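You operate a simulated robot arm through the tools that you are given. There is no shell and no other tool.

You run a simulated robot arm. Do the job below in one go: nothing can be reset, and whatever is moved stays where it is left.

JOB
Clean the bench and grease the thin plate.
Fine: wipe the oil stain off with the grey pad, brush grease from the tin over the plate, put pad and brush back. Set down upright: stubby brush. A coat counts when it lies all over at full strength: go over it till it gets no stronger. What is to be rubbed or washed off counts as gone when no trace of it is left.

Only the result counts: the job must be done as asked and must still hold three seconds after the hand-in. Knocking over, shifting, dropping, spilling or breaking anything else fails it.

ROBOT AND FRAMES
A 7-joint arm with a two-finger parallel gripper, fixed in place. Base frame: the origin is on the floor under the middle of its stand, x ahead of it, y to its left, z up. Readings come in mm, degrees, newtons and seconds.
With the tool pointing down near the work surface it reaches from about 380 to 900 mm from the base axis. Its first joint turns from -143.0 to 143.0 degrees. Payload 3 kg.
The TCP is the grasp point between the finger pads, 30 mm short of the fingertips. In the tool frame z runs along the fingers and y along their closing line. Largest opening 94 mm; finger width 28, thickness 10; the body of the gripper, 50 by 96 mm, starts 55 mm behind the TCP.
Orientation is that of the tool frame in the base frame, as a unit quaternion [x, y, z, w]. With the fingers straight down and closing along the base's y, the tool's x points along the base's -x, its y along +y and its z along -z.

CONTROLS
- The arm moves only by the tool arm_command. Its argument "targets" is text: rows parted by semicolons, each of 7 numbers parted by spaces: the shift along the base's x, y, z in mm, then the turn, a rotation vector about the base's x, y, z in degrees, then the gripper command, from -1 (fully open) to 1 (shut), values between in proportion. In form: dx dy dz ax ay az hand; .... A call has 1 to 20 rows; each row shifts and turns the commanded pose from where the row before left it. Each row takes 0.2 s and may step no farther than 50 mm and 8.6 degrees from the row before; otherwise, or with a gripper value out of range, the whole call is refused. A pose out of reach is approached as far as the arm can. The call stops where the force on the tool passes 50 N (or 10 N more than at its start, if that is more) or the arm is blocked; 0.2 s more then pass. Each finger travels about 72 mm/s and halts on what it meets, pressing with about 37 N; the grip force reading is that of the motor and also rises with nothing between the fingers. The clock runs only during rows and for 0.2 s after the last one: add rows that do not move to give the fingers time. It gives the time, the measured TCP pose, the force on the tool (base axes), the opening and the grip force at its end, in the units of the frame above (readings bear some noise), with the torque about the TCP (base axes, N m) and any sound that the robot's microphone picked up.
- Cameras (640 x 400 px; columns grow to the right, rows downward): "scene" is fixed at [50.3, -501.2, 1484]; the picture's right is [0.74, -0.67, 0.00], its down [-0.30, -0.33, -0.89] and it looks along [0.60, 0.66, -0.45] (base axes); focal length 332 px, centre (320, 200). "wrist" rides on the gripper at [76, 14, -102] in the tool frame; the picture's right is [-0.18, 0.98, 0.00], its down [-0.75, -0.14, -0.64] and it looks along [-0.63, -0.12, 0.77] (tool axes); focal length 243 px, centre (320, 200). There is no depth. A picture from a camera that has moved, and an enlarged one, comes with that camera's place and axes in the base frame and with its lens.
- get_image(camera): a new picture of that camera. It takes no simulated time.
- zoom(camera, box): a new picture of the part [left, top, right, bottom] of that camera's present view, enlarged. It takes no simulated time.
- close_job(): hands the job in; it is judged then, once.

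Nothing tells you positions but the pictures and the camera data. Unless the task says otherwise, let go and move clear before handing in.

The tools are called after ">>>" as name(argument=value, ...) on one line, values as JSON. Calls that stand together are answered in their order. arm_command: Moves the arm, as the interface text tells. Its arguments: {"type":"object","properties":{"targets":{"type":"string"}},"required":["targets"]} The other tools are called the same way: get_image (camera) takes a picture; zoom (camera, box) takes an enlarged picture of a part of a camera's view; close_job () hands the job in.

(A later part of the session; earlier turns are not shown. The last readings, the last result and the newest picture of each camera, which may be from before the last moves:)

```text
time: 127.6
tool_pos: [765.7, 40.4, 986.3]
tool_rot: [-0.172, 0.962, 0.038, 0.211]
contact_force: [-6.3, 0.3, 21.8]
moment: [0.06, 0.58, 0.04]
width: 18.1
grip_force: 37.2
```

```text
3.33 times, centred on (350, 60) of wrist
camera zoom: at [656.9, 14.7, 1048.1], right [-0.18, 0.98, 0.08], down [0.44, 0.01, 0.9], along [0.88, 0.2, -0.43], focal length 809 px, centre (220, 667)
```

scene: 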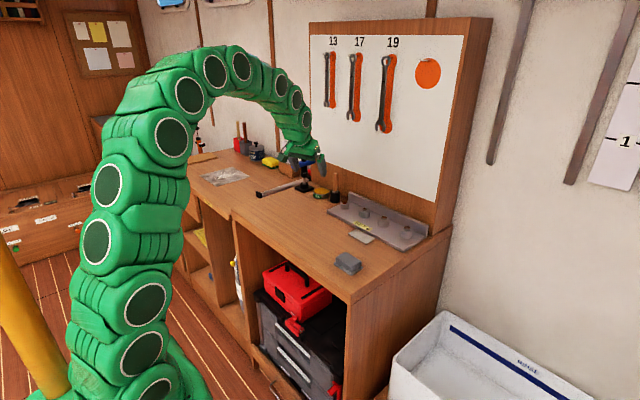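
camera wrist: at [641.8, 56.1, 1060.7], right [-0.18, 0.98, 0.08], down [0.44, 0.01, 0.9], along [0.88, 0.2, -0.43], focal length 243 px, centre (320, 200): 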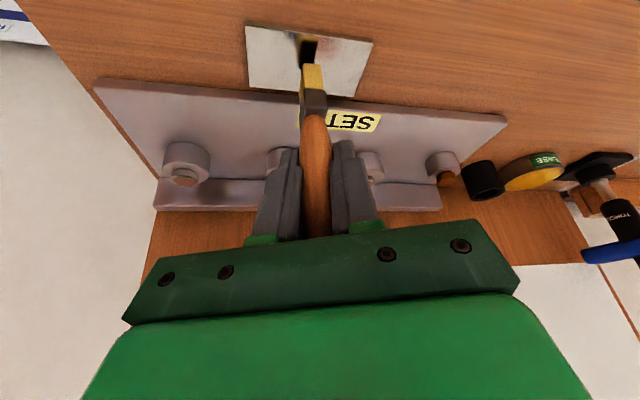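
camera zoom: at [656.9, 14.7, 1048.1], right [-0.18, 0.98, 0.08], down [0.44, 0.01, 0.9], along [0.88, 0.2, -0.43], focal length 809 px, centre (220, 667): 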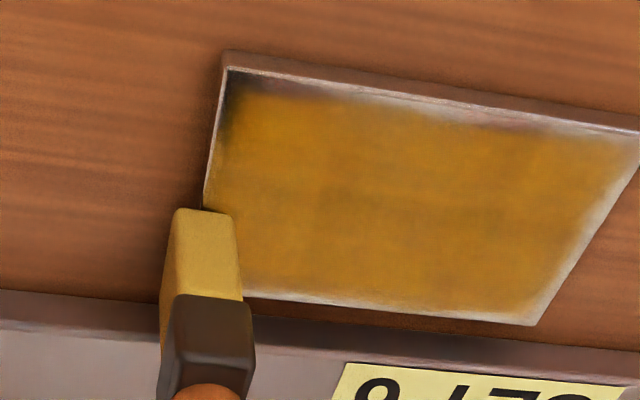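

The right end now coats right up to its edge, so the extra overhang is what was needed. I'll ease the pressure slightly and run along the rear edge toward the left.

>>> arm_command(targets="0 0 0.5 0 0 0 1; 0 5 0 0 0 0 1; 0 5 0 0 0 0 1; 0 5 0 0 0 0 1; 0 5 0 0 0 0 1; 0 5 0 0 0 0 1; 0 5 0 0 0 0 1; 0 0 0 0 0 0 1")

>>> zoom(camera="scene", box=[352, 215, 388, 248])

>>> zoom(camera="wrist", box=[220, 0, 400, 120])

```text
time: 129.4
tool_pos: [765.5, 68.8, 987.2]
tool_rot: [-0.171, 0.962, 0.037, 0.211]
contact_force: [-0.3, -0.4, -0.4]
moment: [-0.01, 0.02, -0.02]
width: 18.0
grip_force: 37.0
```

```text
12.12 times, centred on (370, 232) of scene
camera zoom: at [50.3, -501.2, 1484.0], right [0.74, -0.67, 0.0], down [-0.3, -0.33, -0.89], along [0.6, 0.66, -0.45], focal length 4030 px, centre (-286, -182)
```

zoom: 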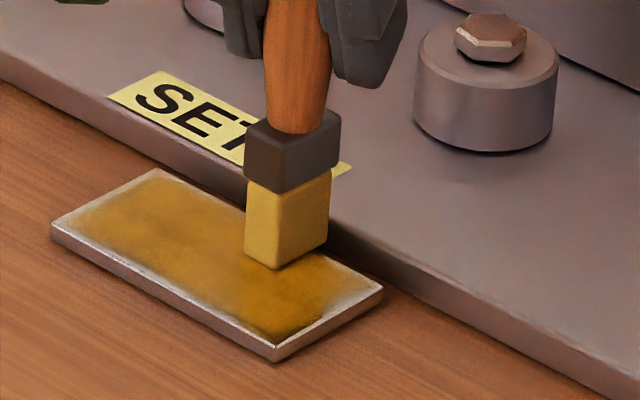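

```text
3.33 times, centred on (310, 60) of wrist
camera zoom: at [656.8, 43.8, 1049.0], right [-0.18, 0.98, 0.08], down [0.44, 0.01, 0.9], along [0.88, 0.2, -0.43], focal length 809 px, centre (353, 667)
```

zoom: 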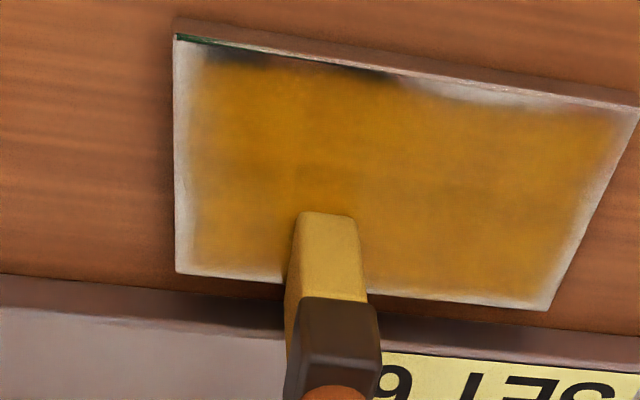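

Contact has gone light again, and what I took for coated edge was partly a reflection. I'll look at the right end closely from the scene camera for comparison with before.

>>> zoom(camera="scene", box=[366, 230, 386, 248])

>>> zoom(camera="scene", box=[350, 226, 366, 242])

>>> zoom(camera="wrist", box=[260, 0, 320, 40])

```text
16.00 times, centred on (376, 239) of scene
camera zoom: at [50.3, -501.2, 1484.0], right [0.74, -0.67, 0.0], down [-0.3, -0.33, -0.89], along [0.6, 0.66, -0.45], focal length 5320 px, centre (-576, -424)
```

zoom: 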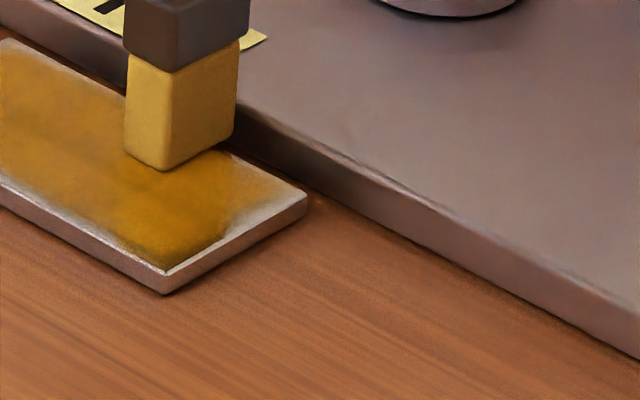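

```text
16.00 times, centred on (358, 234) of scene
camera zoom: at [50.3, -501.2, 1484.0], right [0.74, -0.67, 0.0], down [-0.3, -0.33, -0.89], along [0.6, 0.66, -0.45], focal length 5320 px, centre (-288, -344)
```

zoom: 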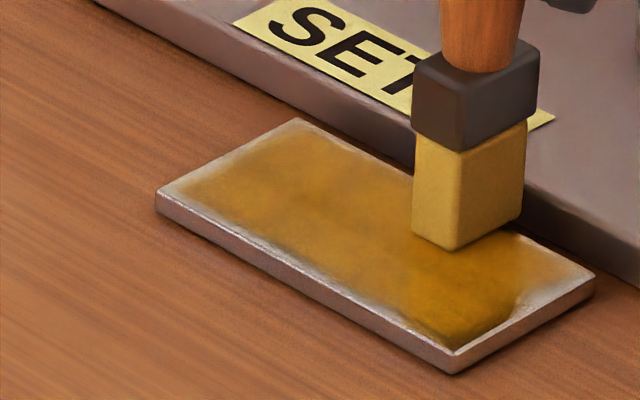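

```text
10.00 times, centred on (290, 20) of wrist
camera zoom: at [656.8, 43.8, 1049.0], right [-0.18, 0.98, 0.08], down [0.44, 0.01, 0.9], along [0.88, 0.2, -0.43], focal length 2426 px, centre (620, 2000)
```

zoom: 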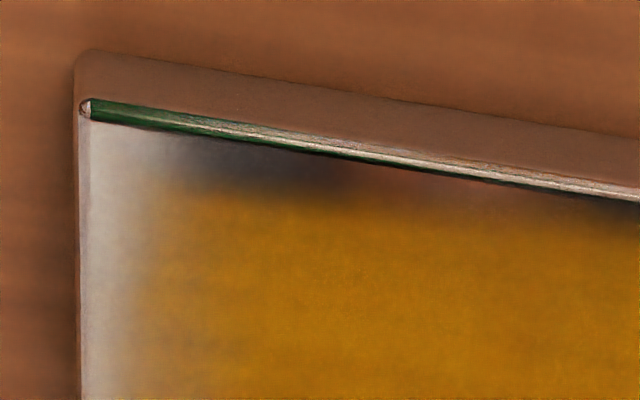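

The border fades evenly on every side in proportion to the plate's size, while the inside is a uniform gold, so it may be how the coat is drawn. To be safe I'll re-press and complete well-pressed passes over all edges.

>>> arm_command(targets="0 0 -0.6 0 0 0 1; 0 0 0 0 0 0 1")

```text
time: 130.0
tool_pos: [765.8, 69.7, 986.1]
tool_rot: [-0.172, 0.961, 0.037, 0.212]
contact_force: [-0.5, -1.1, 2.8]
moment: [-0.04, 0.06, -0.03]
width: 18.2
grip_force: 37.1
```

>>> arm_command(targets="0 -5 -0.3 0 0 0 1; 0 -5 0 0 0 0 1; 0 -5 0 0 0 0 1; 0 -5 0 0 0 0 1; 0 5 0 0 0 0 1; 0 6 0 0 0 0 1; 0 6 0 0 0 0 1; 0 6 0 0 0 0 1; 0 6 0 0 0 0 1; 0 6 0 0 0 0 1; 0 6 0 0 0 0 1; 0 0 0 0 0 0 1")

>>> zoom(camera="scene", box=[350, 215, 386, 248])

```text
time: 132.6
tool_pos: [766.7, 90.2, 986.0]
tool_rot: [-0.171, 0.962, 0.038, 0.211]
contact_force: [0.7, -2.1, 5.6]
moment: [-0.08, 0.08, 0.03]
width: 18.1
grip_force: 37.2
```

```text
12.12 times, centred on (368, 232) of scene
camera zoom: at [50.3, -501.2, 1484.0], right [0.74, -0.67, 0.0], down [-0.3, -0.33, -0.89], along [0.6, 0.66, -0.45], focal length 4030 px, centre (-262, -182)
```

zoom: 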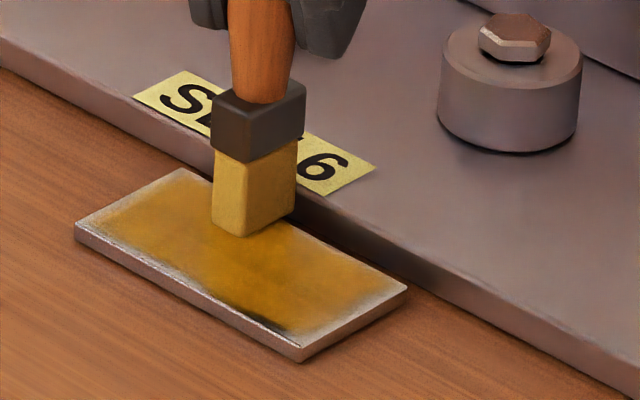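

Continuing: rear edge to the left end, then across the left end toward the near edge.

>>> arm_command(targets="0 6 0 0 0 0 1; 0 6 0 0 0 0 1; 0 6 0 0 0 0 1; 0 6 0 0 0 0 1; 0 4 0 0 0 0 1; -5 0 0 0 0 0 1; -5 0 0 0 0 0 1; -5 0 0 0 0 0 1; -5 0 0 0 0 0 1; -5 0 0 0 0 0 1; -5 0 0 0 0 0 1; -5 0 0 0 0 0 1; 0 0 0 0 0 0 1")

>>> zoom(camera="scene", box=[345, 212, 386, 248])

```text
time: 135.4
tool_pos: [730.2, 118.1, 985.3]
tool_rot: [-0.172, 0.961, 0.038, 0.212]
contact_force: [0.1, -0.6, 17.4]
moment: [-0.13, 0.0, -0.02]
width: 18.1
grip_force: 36.6
```

```text
11.11 times, centred on (366, 230) of scene
camera zoom: at [50.3, -501.2, 1484.0], right [0.74, -0.67, 0.0], down [-0.3, -0.33, -0.89], along [0.6, 0.66, -0.45], focal length 3695 px, centre (-186, -133)
```

zoom: 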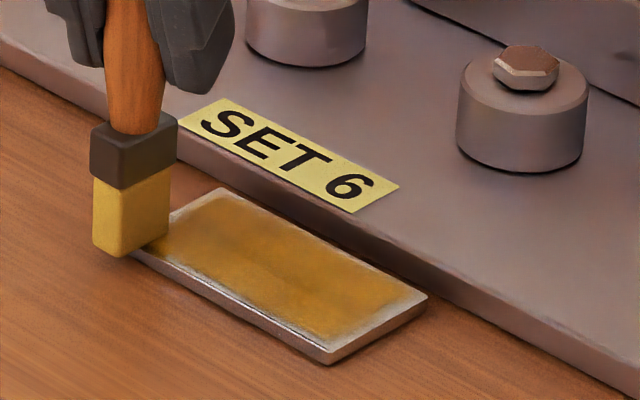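

Now the near edge from left to right, with the brush centred almost on the edge.

>>> arm_command(targets="0 -5 0.3 0 0 0 1; 0 -6 0 0 0 0 1; 0 -6 0 0 0 0 1; 0 -6 0 0 0 0 1; 0 -6 0 0 0 0 1; 0 -6 0 0 0 0 1; 0 -6 0 0 0 0 1; 0 -6 0 0 0 0 1; 0 -6 0 0 0 0 1; 0 -6 0 0 0 0 1; 0 -6 0 0 0 0 1; 0 -6 0 0 0 0 1; 0 -6 0 0 0 0 1; 0 -4 0 0 0 0 1; 0 0 0 0 0 0 1")

>>> zoom(camera="scene", box=[350, 215, 386, 248])

>>> zoom(camera="wrist", box=[280, 20, 460, 130])

```text
time: 138.6
tool_pos: [729.9, 36.3, 986.3]
tool_rot: [-0.171, 0.961, 0.038, 0.211]
contact_force: [-0.2, -0.6, 0.0]
moment: [0.01, 0.0, -0.01]
width: 17.9
grip_force: 37.2
```

```text
12.12 times, centred on (368, 232) of scene
camera zoom: at [50.3, -501.2, 1484.0], right [0.74, -0.67, 0.0], down [-0.3, -0.33, -0.89], along [0.6, 0.66, -0.45], focal length 4030 px, centre (-262, -182)
```

zoom: 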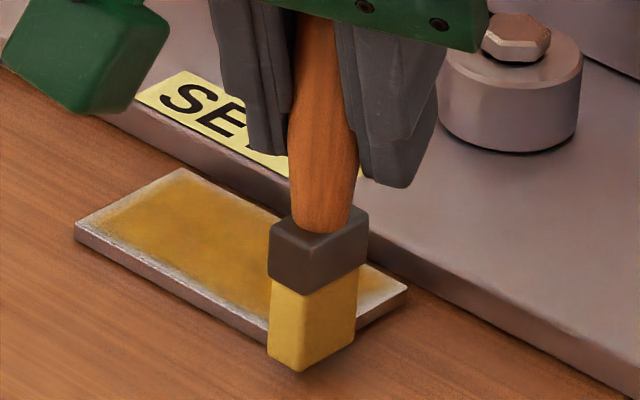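

```text
3.56 times, centred on (370, 75) of wrist
camera zoom: at [621.0, 12.4, 1048.4], right [-0.18, 0.98, 0.08], down [0.44, 0.01, 0.9], along [0.88, 0.2, -0.43], focal length 863 px, centre (142, 644)
```

zoom: 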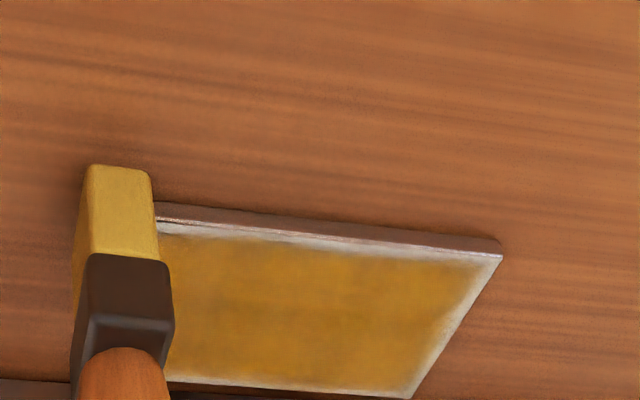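

Contact was lost at the corner's end. The brush stays well loaded now, which suggests the plate is taking little more grease. I'll do one more full set of lanes with firm contact to be sure, starting at the near-right.

>>> arm_command(targets="3 3 0 0 0 0 1; 3 2 -0.3 0 0 0 1; 0 0 -0.3 0 0 0 1; 0 0 0 0 0 0 1")

```text
time: 139.6
tool_pos: [736.3, 42.4, 987.3]
tool_rot: [-0.171, 0.961, 0.038, 0.212]
contact_force: [-0.5, 0.5, 1.2]
moment: [0.0, 0.02, 0.01]
width: 18.0
grip_force: 37.3
```

>>> arm_command(targets="0 0 -0.4 0 0 0 1; 0 0 -0.3 0 0 0 1; 0 0 0 0 0 0 1")

>>> zoom(camera="scene", box=[358, 218, 386, 246])

```text
time: 140.4
tool_pos: [735.3, 42.8, 986.6]
tool_rot: [-0.171, 0.961, 0.038, 0.213]
contact_force: [-0.3, 1.3, 10.6]
moment: [0.13, 0.04, -0.01]
width: 18.2
grip_force: 36.8
```

```text
14.29 times, centred on (372, 232) of scene
camera zoom: at [50.3, -501.2, 1484.0], right [0.74, -0.67, 0.0], down [-0.3, -0.33, -0.89], along [0.6, 0.66, -0.45], focal length 4750 px, centre (-423, -257)
```

zoom: 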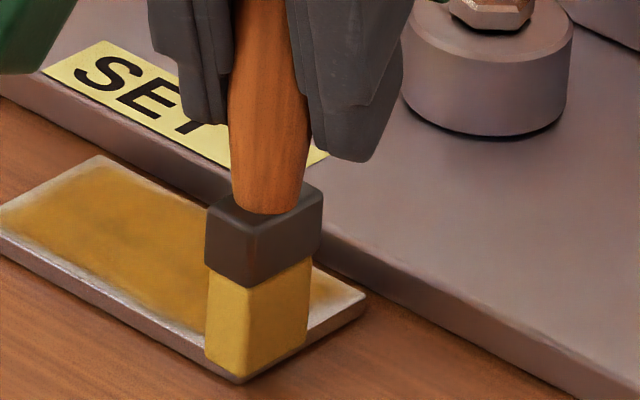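

Firm contact at 10.6 N. I'll run the near lane to the left end.

>>> arm_command(targets="0 -4 0 0 0 0 1; -3 0 0 0 0 0 1; 0 5 0 0 0 0 1; 0 6 0 0 0 0 1; 0 6 0 0 0 0 1; 0 6 0 0 0 0 1; 0 6 0 0 0 0 1; 0 6 0 0 0 0 1; 0 6 0 0 0 0 1; 0 0 0 0 0 0 1")

```text
time: 142.6
tool_pos: [732.1, 80.1, 985.5]
tool_rot: [-0.171, 0.961, 0.038, 0.212]
contact_force: [-1.3, -6.0, 17.4]
moment: [-0.42, 0.14, 0.01]
width: 18.9
grip_force: 37.3
```

>>> arm_command(targets="0 5 0.3 0 0 0 1; 0 6 0 0 0 0 1; 0 6 0 0 0 0 1; 0 6 0 0 0 0 1; 0 6 0 0 0 0 1; 0 6 0 0 0 0 1; 0 5 0 0 0 0 1; 5 0 0 0 0 0 1; 5 0 0 0 0 0 1; 0 0 0 0 0 0 1")

>>> zoom(camera="scene", box=[345, 212, 386, 248])

>>> zoom(camera="wrist", box=[200, 10, 360, 110])

```text
time: 144.8
tool_pos: [743.4, 119.1, 986.5]
tool_rot: [-0.171, 0.962, 0.038, 0.212]
contact_force: [-0.8, -0.1, 0.1]
moment: [-0.01, 0.0, -0.01]
width: 18.3
grip_force: 36.8
```

```text
11.11 times, centred on (366, 230) of scene
camera zoom: at [50.3, -501.2, 1484.0], right [0.74, -0.67, 0.0], down [-0.3, -0.33, -0.89], along [0.6, 0.66, -0.45], focal length 3695 px, centre (-186, -133)
```

zoom: 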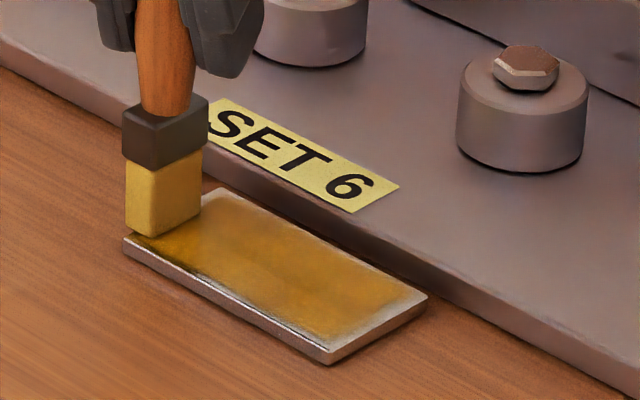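

```text
4.00 times, centred on (280, 60) of wrist
camera zoom: at [634.4, 93.8, 1047.8], right [-0.18, 0.98, 0.08], down [0.44, 0.01, 0.9], along [0.88, 0.2, -0.43], focal length 970 px, centre (480, 760)
```

zoom: 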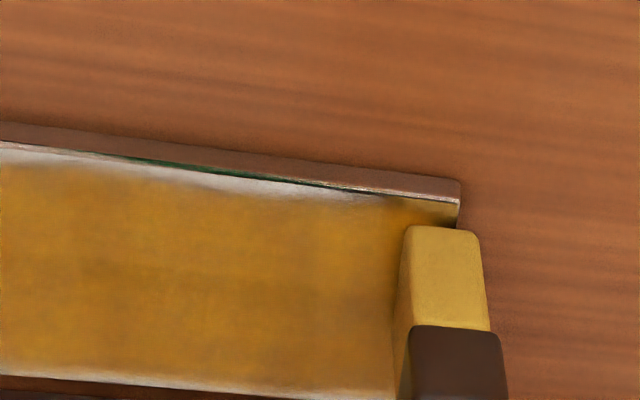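

The near border looks the same even after a firm pass, so the border fade is how the coat is drawn. I'll finish the remaining lanes with firm contact.

>>> arm_command(targets="0 -4 -0.3 0 0 0 1; 0 -5 -0.3 0 0 0 1; 0 -5 0 0 0 0 1; 0 0 0 0 0 0 1")

```text
time: 145.8
tool_pos: [742.8, 103.4, 986.3]
tool_rot: [-0.171, 0.961, 0.038, 0.213]
contact_force: [1.5, 1.2, 14.7]
moment: [0.05, 0.1, 0.0]
width: 18.0
grip_force: 37.4
```

>>> arm_command(targets="0 5 0 0 0 0 1; 0 5 0 0 0 0 1; 0 -6 0 0 0 0 1; 0 -6 0 0 0 0 1; 0 -6 0 0 0 0 1; 0 -6 0 0 0 0 1; 0 -6 0 0 0 0 1; 0 -6 0 0 0 0 1; 0 -6 0 0 0 0 1; 0 -6 0 0 0 0 1; 0 -6 0 0 0 0 1; 0 -6 0 0 0 0 1; 0 0 0 0 0 0 1")

```text
time: 148.6
tool_pos: [744.2, 54.4, 985.1]
tool_rot: [-0.171, 0.961, 0.038, 0.212]
contact_force: [-0.9, 6.1, 32.7]
moment: [0.45, 0.28, -0.07]
width: 18.7
grip_force: 37.4
```

The force rose to 33 N; I'll ease off 0.4 mm and continue.

>>> arm_command(targets="0 -5 0.4 0 0 0 1; 0 -6 0 0 0 0 1; 0 -6 0 0 0 0 1; 5 0 0 0 0 0 1; 4 0 0 0 0 0 1; 0 6 0 0 0 0 1; 0 6 0 0 0 0 1; 0 6 0 0 0 0 1; 0 6 0 0 0 0 1; 0 6 0 0 0 0 1; 0 6 0 0 0 0 1; 0 0 0 0 0 0 1")

>>> zoom(camera="scene", box=[345, 212, 386, 248])

```text
time: 151.2
tool_pos: [753.1, 74.9, 984.4]
tool_rot: [-0.171, 0.961, 0.038, 0.212]
contact_force: [-0.3, -0.1, -0.3]
moment: [0.0, -0.01, -0.01]
width: 18.8
grip_force: 37.1
```

```text
11.11 times, centred on (366, 230) of scene
camera zoom: at [50.3, -501.2, 1484.0], right [0.74, -0.67, 0.0], down [-0.3, -0.33, -0.89], along [0.6, 0.66, -0.45], focal length 3695 px, centre (-186, -133)
```

zoom: 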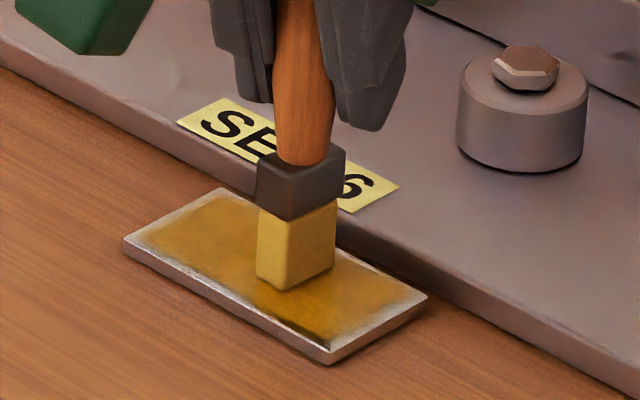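

Contact light again (the brush has crept up slightly in the grip). I'll lower and redo the middle lane both ways, then the rear lane.

>>> arm_command(targets="0 -5 -0.4 0 0 0 1; 0 -5 -0.2 0 0 0 1; 0 -6 0 0 0 0 1; 0 -6 0 0 0 0 1; 0 0 0 0 0 0 1")

```text
time: 152.4
tool_pos: [752.6, 51.4, 985.2]
tool_rot: [-0.172, 0.961, 0.038, 0.212]
contact_force: [0.0, -0.1, -0.2]
moment: [0.01, -0.01, -0.01]
width: 18.5
grip_force: 36.9
```

>>> arm_command(targets="0 0 -0.4 0 0 0 1; 0 0 -0.3 0 0 0 1; 0 0 0 0 0 0 1")

>>> zoom(camera="scene", box=[352, 212, 386, 246])

```text
time: 153.2
tool_pos: [752.6, 51.8, 984.7]
tool_rot: [-0.172, 0.961, 0.038, 0.211]
contact_force: [-0.5, -1.0, -0.9]
moment: [0.0, 0.01, 0.0]
width: 18.6
grip_force: 36.9
```

```text
11.76 times, centred on (369, 229) of scene
camera zoom: at [50.3, -501.2, 1484.0], right [0.74, -0.67, 0.0], down [-0.3, -0.33, -0.89], along [0.6, 0.66, -0.45], focal length 3912 px, centre (-256, -141)
```

zoom: 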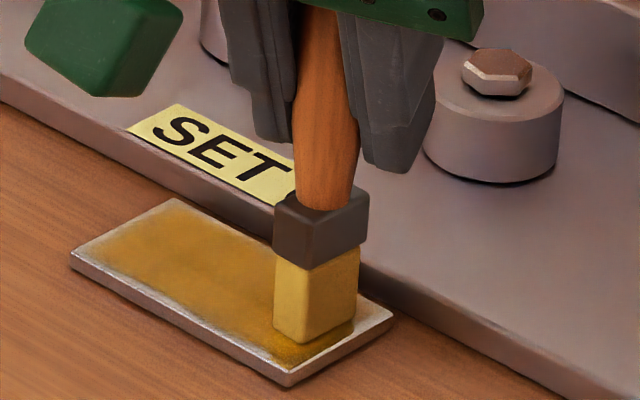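

>>> arm_command(targets="0 0 -0.5 0 0 0 1; 0 0 -0.4 0 0 0 1; 0 0 0 0 0 0 1")

```text
time: 154.0
tool_pos: [752.9, 51.5, 983.5]
tool_rot: [-0.171, 0.961, 0.037, 0.212]
contact_force: [2.4, 0.0, 7.6]
moment: [0.06, -0.06, 0.0]
width: 18.3
grip_force: 37.3
```

Contact regained at 7.6 N. Finishing the middle lane and then the rear lane with gentle pressure.

>>> arm_command(targets="0 -5 0 0 0 0 1; 0 -5 0 0 0 0 1; 0 -4 0 0 0 0 1; 0 6 0 0 0 0 1; 0 6 0 0 0 0 1; 0 6 0 0 0 0 1; 0 6 0 0 0 0 1; 0 6 0 0 0 0 1; 0 6 0 0 0 0 1; 0 6 0 0 0 0 1; 0 0 0 0 0 0 1")

```text
time: 156.4
tool_pos: [752.8, 80.8, 984.2]
tool_rot: [-0.171, 0.961, 0.038, 0.212]
contact_force: [0.9, -2.5, 16.8]
moment: [-0.25, 0.11, 0.03]
width: 18.8
grip_force: 37.0
```

>>> arm_command(targets="0 6 0.15 0 0 0 1; 0 6 0 0 0 0 1; 0 6 0 0 0 0 1; 0 6 0 0 0 0 1; 0 6 0 0 0 0 1; 0 6 0 0 0 0 1; 5 0 0 0 0 0 1; 4 0 0 0 0 0 1; 0 -6 0 0 0 0 1; 0 -6 0 0 0 0 1; 0 -6 0 0 0 0 1; 0 0 0 0 0 0 1")

>>> zoom(camera="scene", box=[345, 212, 386, 248])

```text
time: 159.0
tool_pos: [761.1, 96.9, 982.9]
tool_rot: [-0.171, 0.962, 0.037, 0.21]
contact_force: [-1.7, -0.3, 3.7]
moment: [0.03, 0.1, 0.01]
width: 18.7
grip_force: 36.9
```

```text
11.11 times, centred on (366, 230) of scene
camera zoom: at [50.3, -501.2, 1484.0], right [0.74, -0.67, 0.0], down [-0.3, -0.33, -0.89], along [0.6, 0.66, -0.45], focal length 3695 px, centre (-186, -133)
```

zoom: 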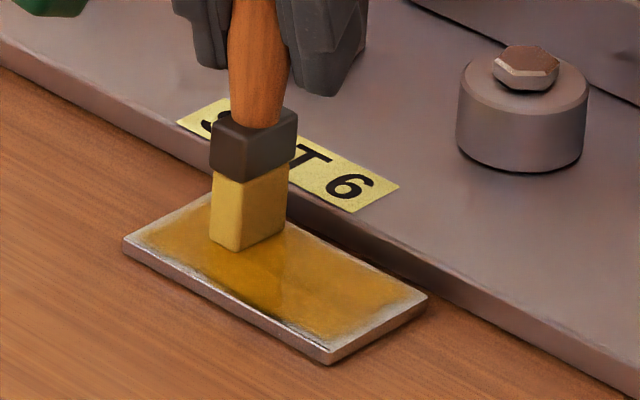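

Now the rear lane to the right end.

>>> arm_command(targets="3 -5 -0.2 0 0 0 1; 0 -6 0 0 0 0 1; 0 -6 0 0 0 0 1; 0 -6 0 0 0 0 1; 0 -6 0 0 0 0 1; 0 -6 0 0 0 0 1; 0 -6 0 0 0 0 1; 0 -6 0 0 0 0 1; 0 -6 0 0 0 0 1; 0 -5 0 0 0 0 1; 0 0 0 0 0 0 1")

>>> zoom(camera="scene", box=[345, 212, 386, 248])

>>> zoom(camera="wrist", box=[260, 0, 440, 120])

```text
time: 161.4
tool_pos: [764.2, 37.4, 983.1]
tool_rot: [-0.171, 0.961, 0.038, 0.212]
contact_force: [-0.1, 2.2, 13.4]
moment: [0.22, -0.04, 0.02]
width: 18.9
grip_force: 37.0
```

```text
11.11 times, centred on (366, 230) of scene
camera zoom: at [50.3, -501.2, 1484.0], right [0.74, -0.67, 0.0], down [-0.3, -0.33, -0.89], along [0.6, 0.66, -0.45], focal length 3695 px, centre (-186, -133)
```

zoom: 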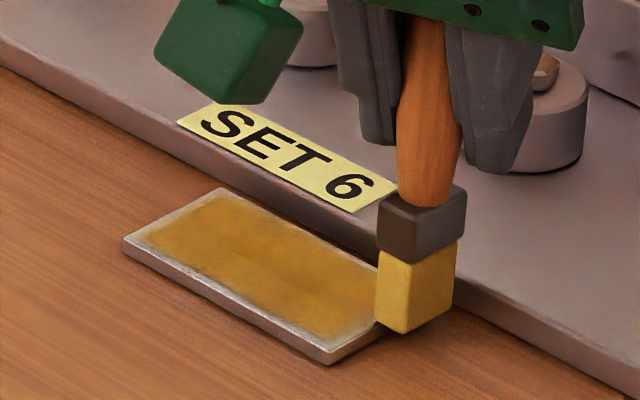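

```text
3.33 times, centred on (350, 60) of wrist
camera zoom: at [654.8, 12.7, 1044.2], right [-0.18, 0.98, 0.08], down [0.44, 0.01, 0.9], along [0.88, 0.2, -0.43], focal length 809 px, centre (220, 667)
```

zoom: 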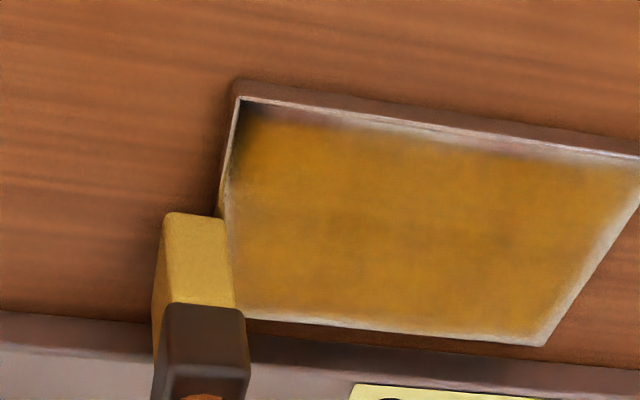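

Good contact here (13 N). One last sweep across the right end, then I'll lift and inspect.

>>> arm_command(targets="-5 0 0 0 0 0 1; -5 0 0 0 0 0 1; -5 0 0 0 0 0 1; -5 0 0 0 0 0 1; -5 0 0 0 0 0 1; -5 0 0 0 0 0 1; -4 0 0 0 0 0 1; 0 0 4 0 0 0 1; 0 0 8 0 0 0 1; 0 0 12 0 0 0 1; 0 0 15 0 0 0 1; 0 0 15 0 0 0 1; 0 0 12 0 0 0 1; -15 -15 0 0 0 0 1; -20 -15 0 0 0 0 1; 0 0 0 0 0 0 1")

>>> zoom(camera="scene", box=[345, 212, 386, 248])

>>> get_image(camera="wrist")

```text
time: 164.8
tool_pos: [696.7, 11.1, 1047.9]
tool_rot: [-0.172, 0.961, 0.038, 0.212]
contact_force: [0.0, 0.8, 0.5]
moment: [-0.02, -0.01, -0.01]
width: 19.2
grip_force: 37.7
```

```text
11.11 times, centred on (366, 230) of scene
camera zoom: at [50.3, -501.2, 1484.0], right [0.74, -0.67, 0.0], down [-0.3, -0.33, -0.89], along [0.6, 0.66, -0.45], focal length 3695 px, centre (-186, -133)
```

zoom: 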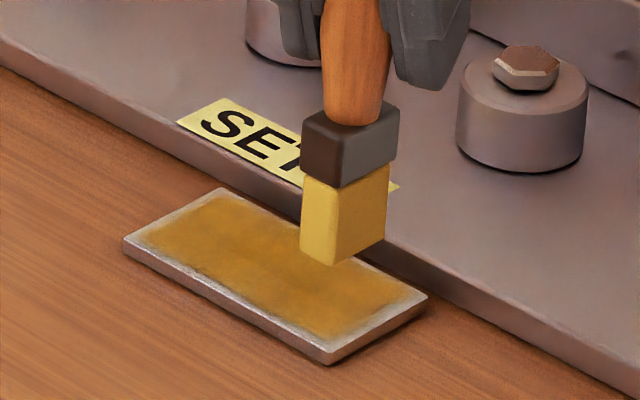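

```text
taken
camera wrist: at [586.5, -14.1, 1109.0], right [-0.18, 0.98, 0.08], down [0.44, 0.01, 0.9], along [0.88, 0.2, -0.43], focal length 243 px, centre (320, 200)
```

wrist: 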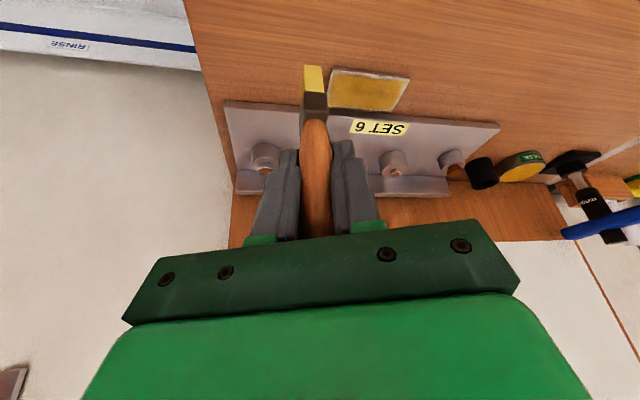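

I'll zoom on the plate from this angle to judge how even the coat is.

>>> zoom(camera="wrist", box=[315, 55, 425, 125])

>>> zoom(camera="scene", box=[350, 226, 366, 242])

>>> zoom(camera="scene", box=[366, 230, 386, 248])

```text
5.71 times, centred on (370, 90) of wrist
camera zoom: at [586.5, -14.1, 1109.0], right [-0.18, 0.98, 0.08], down [0.44, 0.01, 0.9], along [0.88, 0.2, -0.43], focal length 1386 px, centre (34, 829)
```

zoom: 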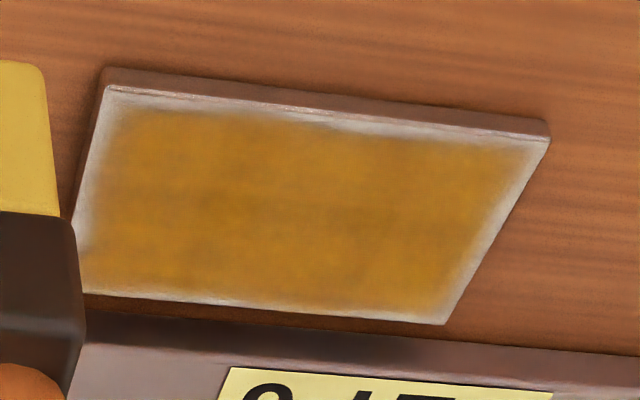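

```text
16.00 times, centred on (358, 234) of scene
camera zoom: at [50.3, -501.2, 1484.0], right [0.74, -0.67, 0.0], down [-0.3, -0.33, -0.89], along [0.6, 0.66, -0.45], focal length 5320 px, centre (-288, -344)
```

zoom: 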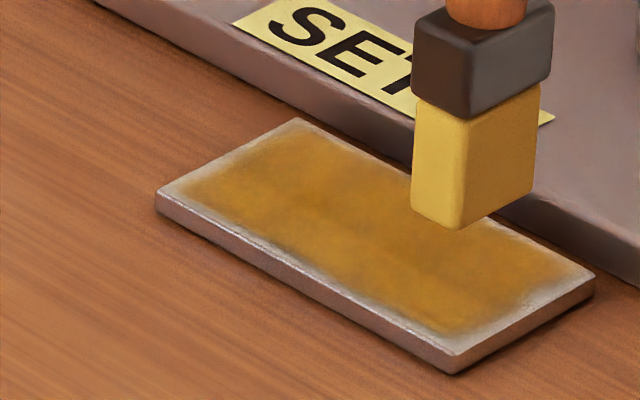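

```text
16.00 times, centred on (376, 239) of scene
camera zoom: at [50.3, -501.2, 1484.0], right [0.74, -0.67, 0.0], down [-0.3, -0.33, -0.89], along [0.6, 0.66, -0.45], focal length 5320 px, centre (-576, -424)
```

zoom: 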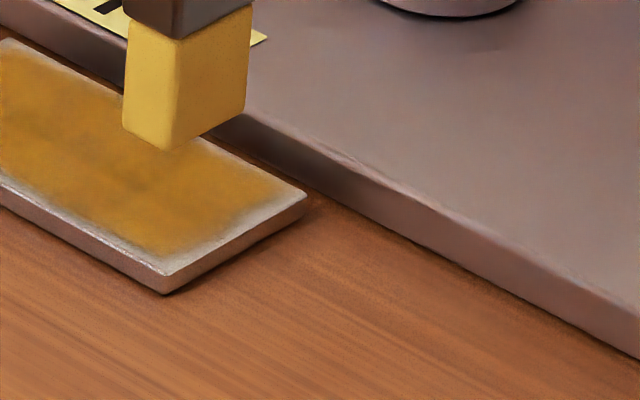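

The coat is identical before and after the firm extra passes, so it has reached full strength. Next I'll return the brush, checking first whether it has tilted in the grip.

>>> zoom(camera="wrist", box=[260, 50, 380, 240])

>>> zoom(camera="scene", box=[350, 190, 400, 240])

```text
2.11 times, centred on (320, 145) of wrist
camera zoom: at [586.5, -14.1, 1109.0], right [-0.18, 0.98, 0.08], down [0.44, 0.01, 0.9], along [0.88, 0.2, -0.43], focal length 511 px, centre (320, 316)
```

zoom: 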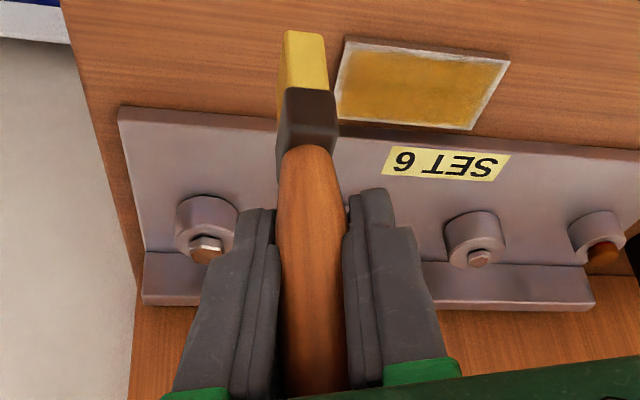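

```text
8.00 times, centred on (375, 215) of scene
camera zoom: at [50.3, -501.2, 1484.0], right [0.74, -0.67, 0.0], down [-0.3, -0.33, -0.89], along [0.6, 0.66, -0.45], focal length 2660 px, centre (-120, 80)
```

zoom: 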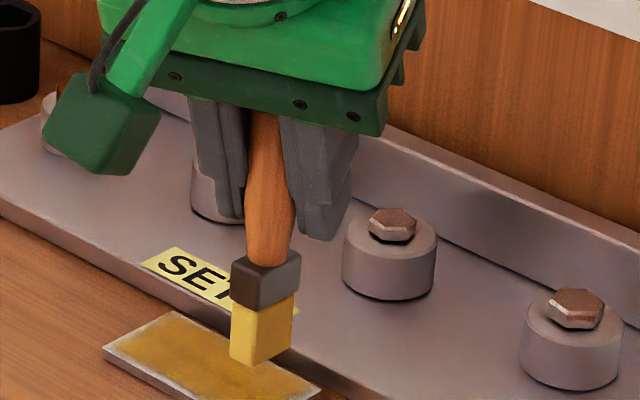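

The brush has crept up about 5 mm in the grip and may lean a little. I'll zoom in more to quantify that before inserting it into the cup.

>>> zoom(camera="scene", box=[360, 198, 390, 222])

>>> zoom(camera="wrist", box=[290, 130, 350, 240])

```text
16.00 times, centred on (375, 210) of scene
camera zoom: at [50.3, -501.2, 1484.0], right [0.74, -0.67, 0.0], down [-0.3, -0.33, -0.89], along [0.6, 0.66, -0.45], focal length 5320 px, centre (-560, 40)
```

zoom: 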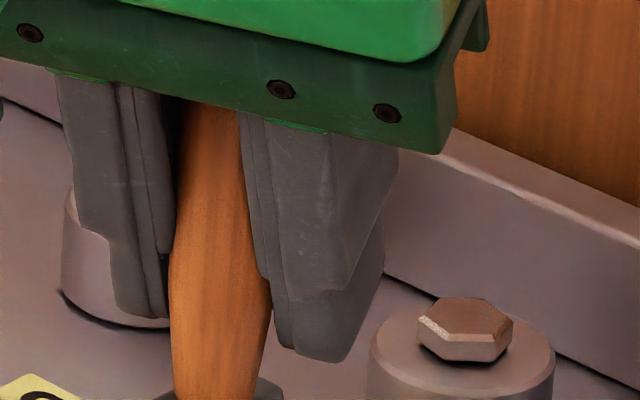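

```text
3.64 times, centred on (320, 185) of wrist
camera zoom: at [586.5, -14.1, 1109.0], right [-0.18, 0.98, 0.08], down [0.44, 0.01, 0.9], along [0.88, 0.2, -0.43], focal length 882 px, centre (320, 254)
```

zoom: 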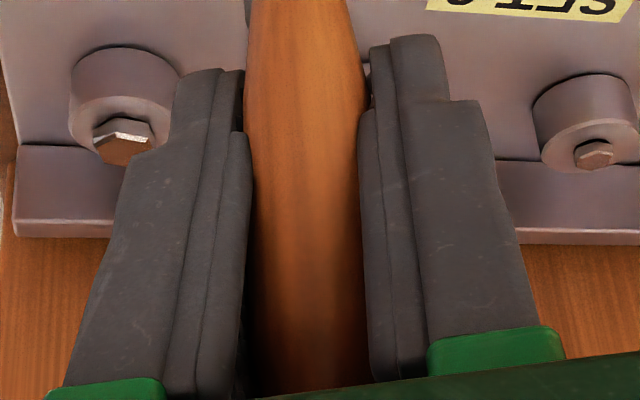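

Bookkeeping shows the brush crept up about 4.5 mm with only a slight lean. I'll carry it back over its cup at safe height and check alignment.

>>> arm_command(targets="6 11 0 0 0 0 1; 10 18 0 0 0 0 1; 13 23.3 0 0 0 0 1; 13 23.3 0 0 0 0 1; 13 23.3 0 0 0 0 1; 13 23.3 0 0 0 0 1; 13 23.3 0 0 0 0 1; 13 23.3 0 0 0 0 1; 13 23.3 0 0 0 0 1; 13 23.3 0 0 0 0 1; 13 23.3 0 0 0 0 1; 13 23.3 0 0 0 0 1; 13 23.3 0 0 0 0 1; 9 16 0 0 0 0 1; 6.4 11 0 0 0 0 1; 0 0 -8 0 0 0 1; 0 0 0 0 0 0 1")

>>> zoom(camera="wrist", box=[270, 0, 400, 150])

>>> zoom(camera="scene", box=[320, 170, 350, 195])

>>> zoom(camera="scene", box=[350, 226, 366, 242])

```text
time: 168.4
tool_pos: [871.3, 324.3, 1041.0]
tool_rot: [-0.171, 0.961, 0.037, 0.212]
contact_force: [0.3, -0.2, -0.8]
moment: [-0.05, 0.03, -0.01]
width: 18.7
grip_force: 37.0
```

```text
2.67 times, centred on (335, 75) of wrist
camera zoom: at [761.8, 298.7, 1103.0], right [-0.18, 0.98, 0.08], down [0.44, 0.01, 0.9], along [0.88, 0.2, -0.43], focal length 647 px, centre (280, 533)
```

zoom: 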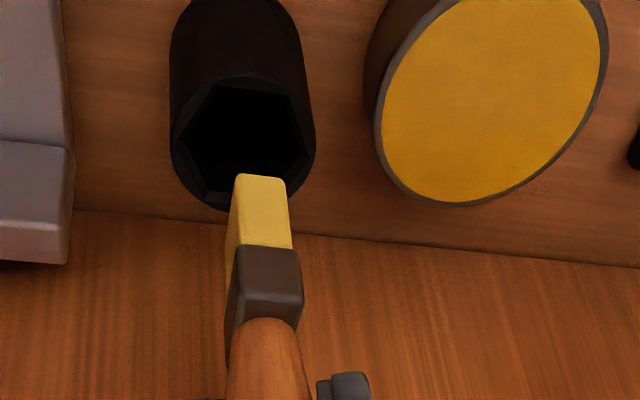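

```text
16.00 times, centred on (335, 182) of scene
camera zoom: at [50.3, -501.2, 1484.0], right [0.74, -0.67, 0.0], down [-0.3, -0.33, -0.89], along [0.6, 0.66, -0.45], focal length 5320 px, centre (80, 480)
```

zoom: 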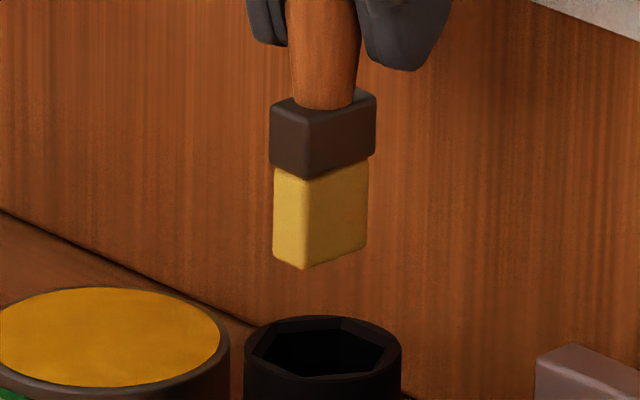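

```text
16.00 times, centred on (358, 234) of scene
camera zoom: at [50.3, -501.2, 1484.0], right [0.74, -0.67, 0.0], down [-0.3, -0.33, -0.89], along [0.6, 0.66, -0.45], focal length 5320 px, centre (-288, -344)
```

zoom: 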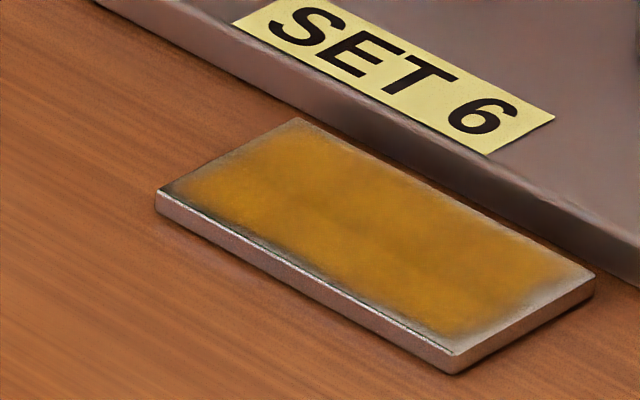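

Compared with the original hover view the brush is still upright, just about 6 mm higher in the grip and about 1.5 mm nearer. I'll compensate and lower to just above the cup rim.

>>> arm_command(targets="1.4 0.5 -8 0 0 0 1; 0 0 -8 0 0 0 1; 0 0 -7 0 0 0 1; 0 0 0 0 0 0 1")

>>> zoom(camera="wrist", box=[250, 0, 400, 150])

>>> zoom(camera="scene", box=[320, 172, 350, 197])

```text
time: 169.4
tool_pos: [872.6, 323.2, 1018.8]
tool_rot: [-0.173, 0.961, 0.037, 0.211]
contact_force: [0.1, -0.5, -0.8]
moment: [0.02, -0.01, 0.01]
width: 18.5
grip_force: 36.7
```

```text
2.67 times, centred on (325, 75) of wrist
camera zoom: at [762.9, 298.6, 1080.5], right [-0.18, 0.98, 0.08], down [0.44, 0.01, 0.9], along [0.88, 0.2, -0.43], focal length 647 px, centre (307, 533)
```

zoom: 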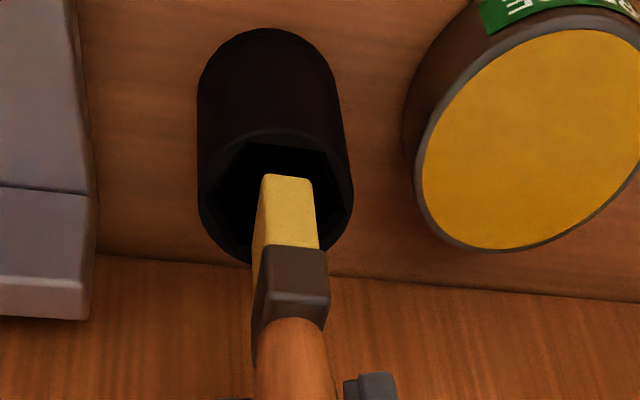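

```text
16.00 times, centred on (335, 184) of scene
camera zoom: at [50.3, -501.2, 1484.0], right [0.74, -0.67, 0.0], down [-0.3, -0.33, -0.89], along [0.6, 0.66, -0.45], focal length 5320 px, centre (80, 448)
```

zoom: 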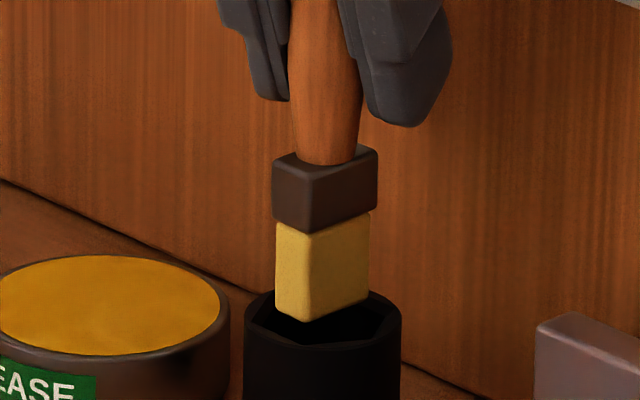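

The brush is centred over the cup opening. I'll lower it in, watching the force.

>>> arm_command(targets="0 0 -5 0 0 0 1; 0 0 -5 0 0 0 1; 0 0 -6 0 0 0 1; 0 0 -6 0 0 0 1; 0 0 0 0 0 0 1")

>>> zoom(camera="scene", box=[315, 165, 355, 200])

>>> zoom(camera="wrist", box=[250, 0, 400, 150])

```text
time: 170.6
tool_pos: [870.8, 322.5, 994.9]
tool_rot: [-0.172, 0.962, 0.038, 0.211]
contact_force: [-0.4, 0.5, -0.2]
moment: [-0.02, -0.02, 0.04]
width: 19.0
grip_force: 36.5
```

```text
11.43 times, centred on (335, 182) of scene
camera zoom: at [50.3, -501.2, 1484.0], right [0.74, -0.67, 0.0], down [-0.3, -0.33, -0.89], along [0.6, 0.66, -0.45], focal length 3800 px, centre (149, 400)
```

zoom: 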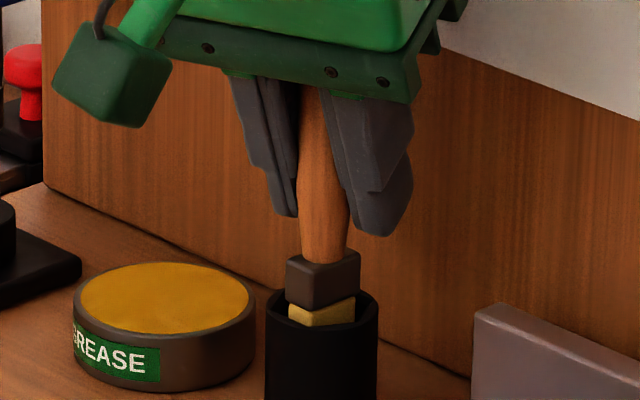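

```text
2.67 times, centred on (325, 75) of wrist
camera zoom: at [762.6, 297.8, 1057.2], right [-0.18, 0.98, 0.08], down [0.44, 0.01, 0.9], along [0.88, 0.2, -0.43], focal length 647 px, centre (307, 533)
```

zoom: 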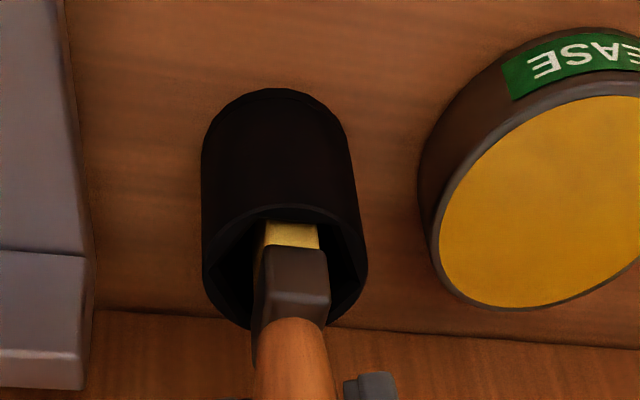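

It is entering cleanly. I'll continue down to the cup floor with small final steps.

>>> arm_command(targets="0 0 -5 0 0 0 1; 0 0 -5 0 0 0 1; 0 0 -3 0 0 0 1; 0 0 -1 0 0 0 1; 0 0 0 0 0 0 1")

>>> zoom(camera="scene", box=[315, 165, 355, 200])

```text
time: 171.8
tool_pos: [871.4, 323.1, 980.7]
tool_rot: [-0.171, 0.962, 0.037, 0.212]
contact_force: [1.0, -0.3, -0.6]
moment: [-0.01, 0.03, 0.0]
width: 18.9
grip_force: 37.0
```

```text
11.43 times, centred on (335, 182) of scene
camera zoom: at [50.3, -501.2, 1484.0], right [0.74, -0.67, 0.0], down [-0.3, -0.33, -0.89], along [0.6, 0.66, -0.45], focal length 3800 px, centre (149, 400)
```

zoom: 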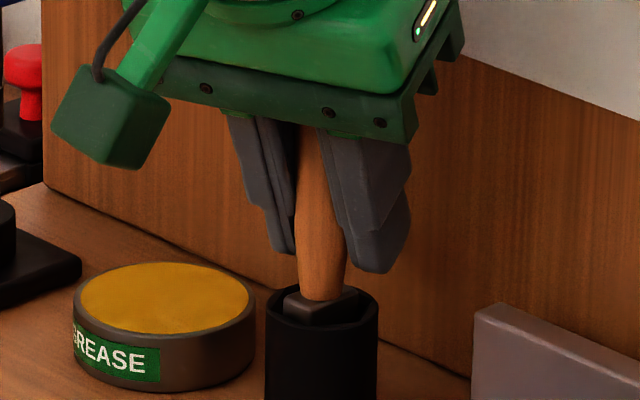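

>>> arm_command(targets="0 0 -0.8 0 0 0 1; 0 0 -0.8 0 0 0 1; 0 0 0 0 0 0 1")

```text
time: 172.6
tool_pos: [871.0, 322.6, 981.7]
tool_rot: [-0.171, 0.961, 0.038, 0.212]
contact_force: [-1.2, -0.2, 6.2]
moment: [-0.08, 0.15, 0.02]
width: 18.4
grip_force: 37.2
```

The brush is on the cup floor (6 N). I'll open the fingers.

>>> arm_command(targets="0 0 0 0 0 0 0.5; 0 0 0 0 0 0 0.3; 0 0 0 0 0 0 0; 0 0 0 0 0 0 -0.5; 0 0 0 0 0 0 -1; 0 0 0 0 0 0 -1; 0 0 0 0 0 0 -1")

>>> zoom(camera="scene", box=[315, 165, 355, 200])

>>> get_image(camera="wrist")

```text
time: 174.2
tool_pos: [872.0, 324.2, 979.9]
tool_rot: [-0.171, 0.962, 0.037, 0.211]
contact_force: [-0.5, 0.5, -0.1]
moment: [0.02, 0.02, -0.02]
width: 94.1
grip_force: 0.1
```

```text
11.43 times, centred on (335, 182) of scene
camera zoom: at [50.3, -501.2, 1484.0], right [0.74, -0.67, 0.0], down [-0.3, -0.33, -0.89], along [0.6, 0.66, -0.45], focal length 3800 px, centre (149, 400)
```

zoom: 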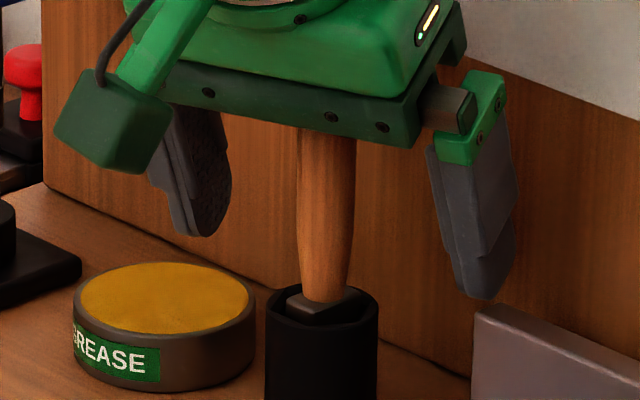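

```text
taken
camera wrist: at [762.8, 297.6, 1042.0], right [-0.18, 0.98, 0.08], down [0.44, 0.01, 0.9], along [0.88, 0.2, -0.43], focal length 243 px, centre (320, 200)
```

wrist: 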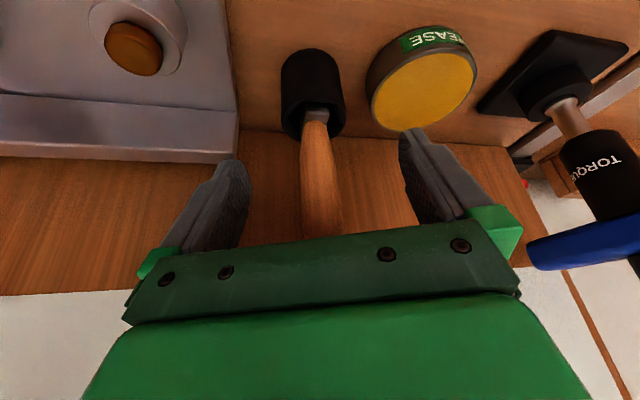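

The brush stands upright in its cup. I'll retreat along the approach line and check everything.

>>> arm_command(targets="-4 -1.5 9 0 0 0 -1; -8 -3 18 0 0 0 -1; -8 -3 18 0 0 0 -1; -8 -3 18 0 0 0 -1; -8 -3 18 0 0 0 -1; -10 -4 18 0 0 0 -1; -30 -10 15 0 0 0 -1; -40 -15 10 0 0 0 -1; -45 -18 0 0 0 0 -1; -45 -18 0 0 0 0 -1; 0 0 0 0 0 0 -1")

>>> get_image(camera="scene")

>>> zoom(camera="scene", box=[300, 160, 360, 205])

>>> zoom(camera="scene", box=[270, 140, 450, 290])

```text
time: 176.6
tool_pos: [669.4, 248.2, 1106.1]
tool_rot: [-0.171, 0.961, 0.037, 0.212]
contact_force: [-0.3, -0.6, -0.4]
moment: [-0.06, 0.03, -0.03]
width: 94.3
grip_force: 0.0
```

```text
taken
```

scene: 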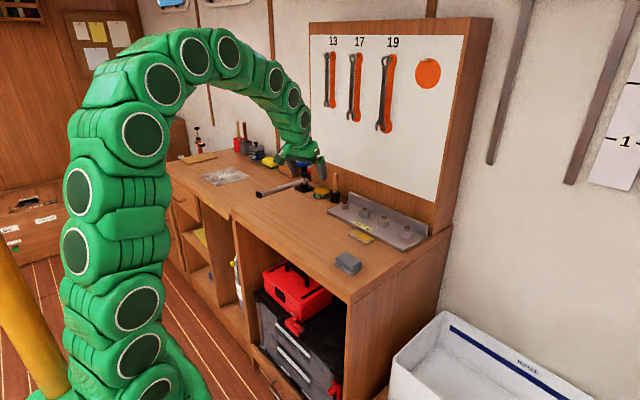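

```text
8.89 times, centred on (330, 182) of scene
camera zoom: at [50.3, -501.2, 1484.0], right [0.74, -0.67, 0.0], down [-0.3, -0.33, -0.89], along [0.6, 0.66, -0.45], focal length 2956 px, centre (231, 356)
```

zoom: 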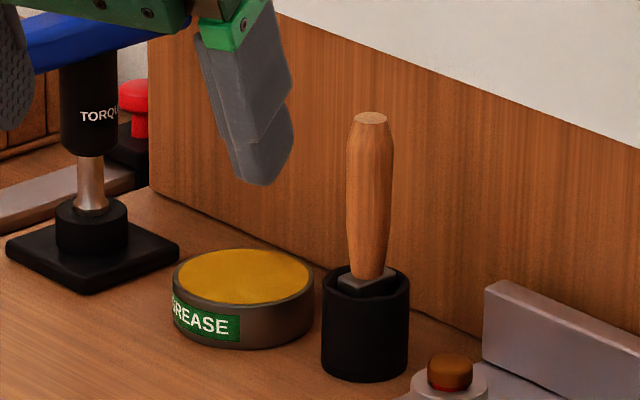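

```text
2.67 times, centred on (360, 215) of scene
camera zoom: at [50.3, -501.2, 1484.0], right [0.74, -0.67, 0.0], down [-0.3, -0.33, -0.89], along [0.6, 0.66, -0.45], focal length 887 px, centre (213, 160)
```

zoom: 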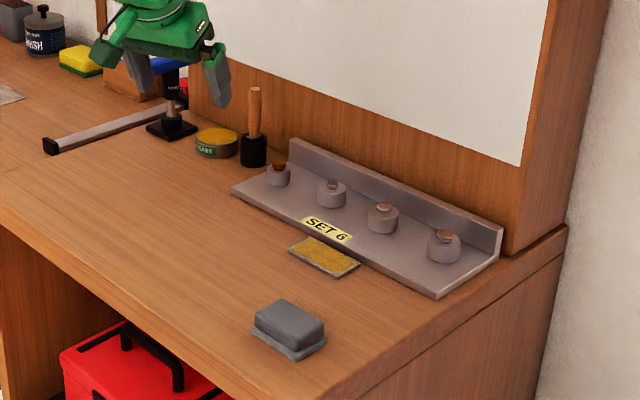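

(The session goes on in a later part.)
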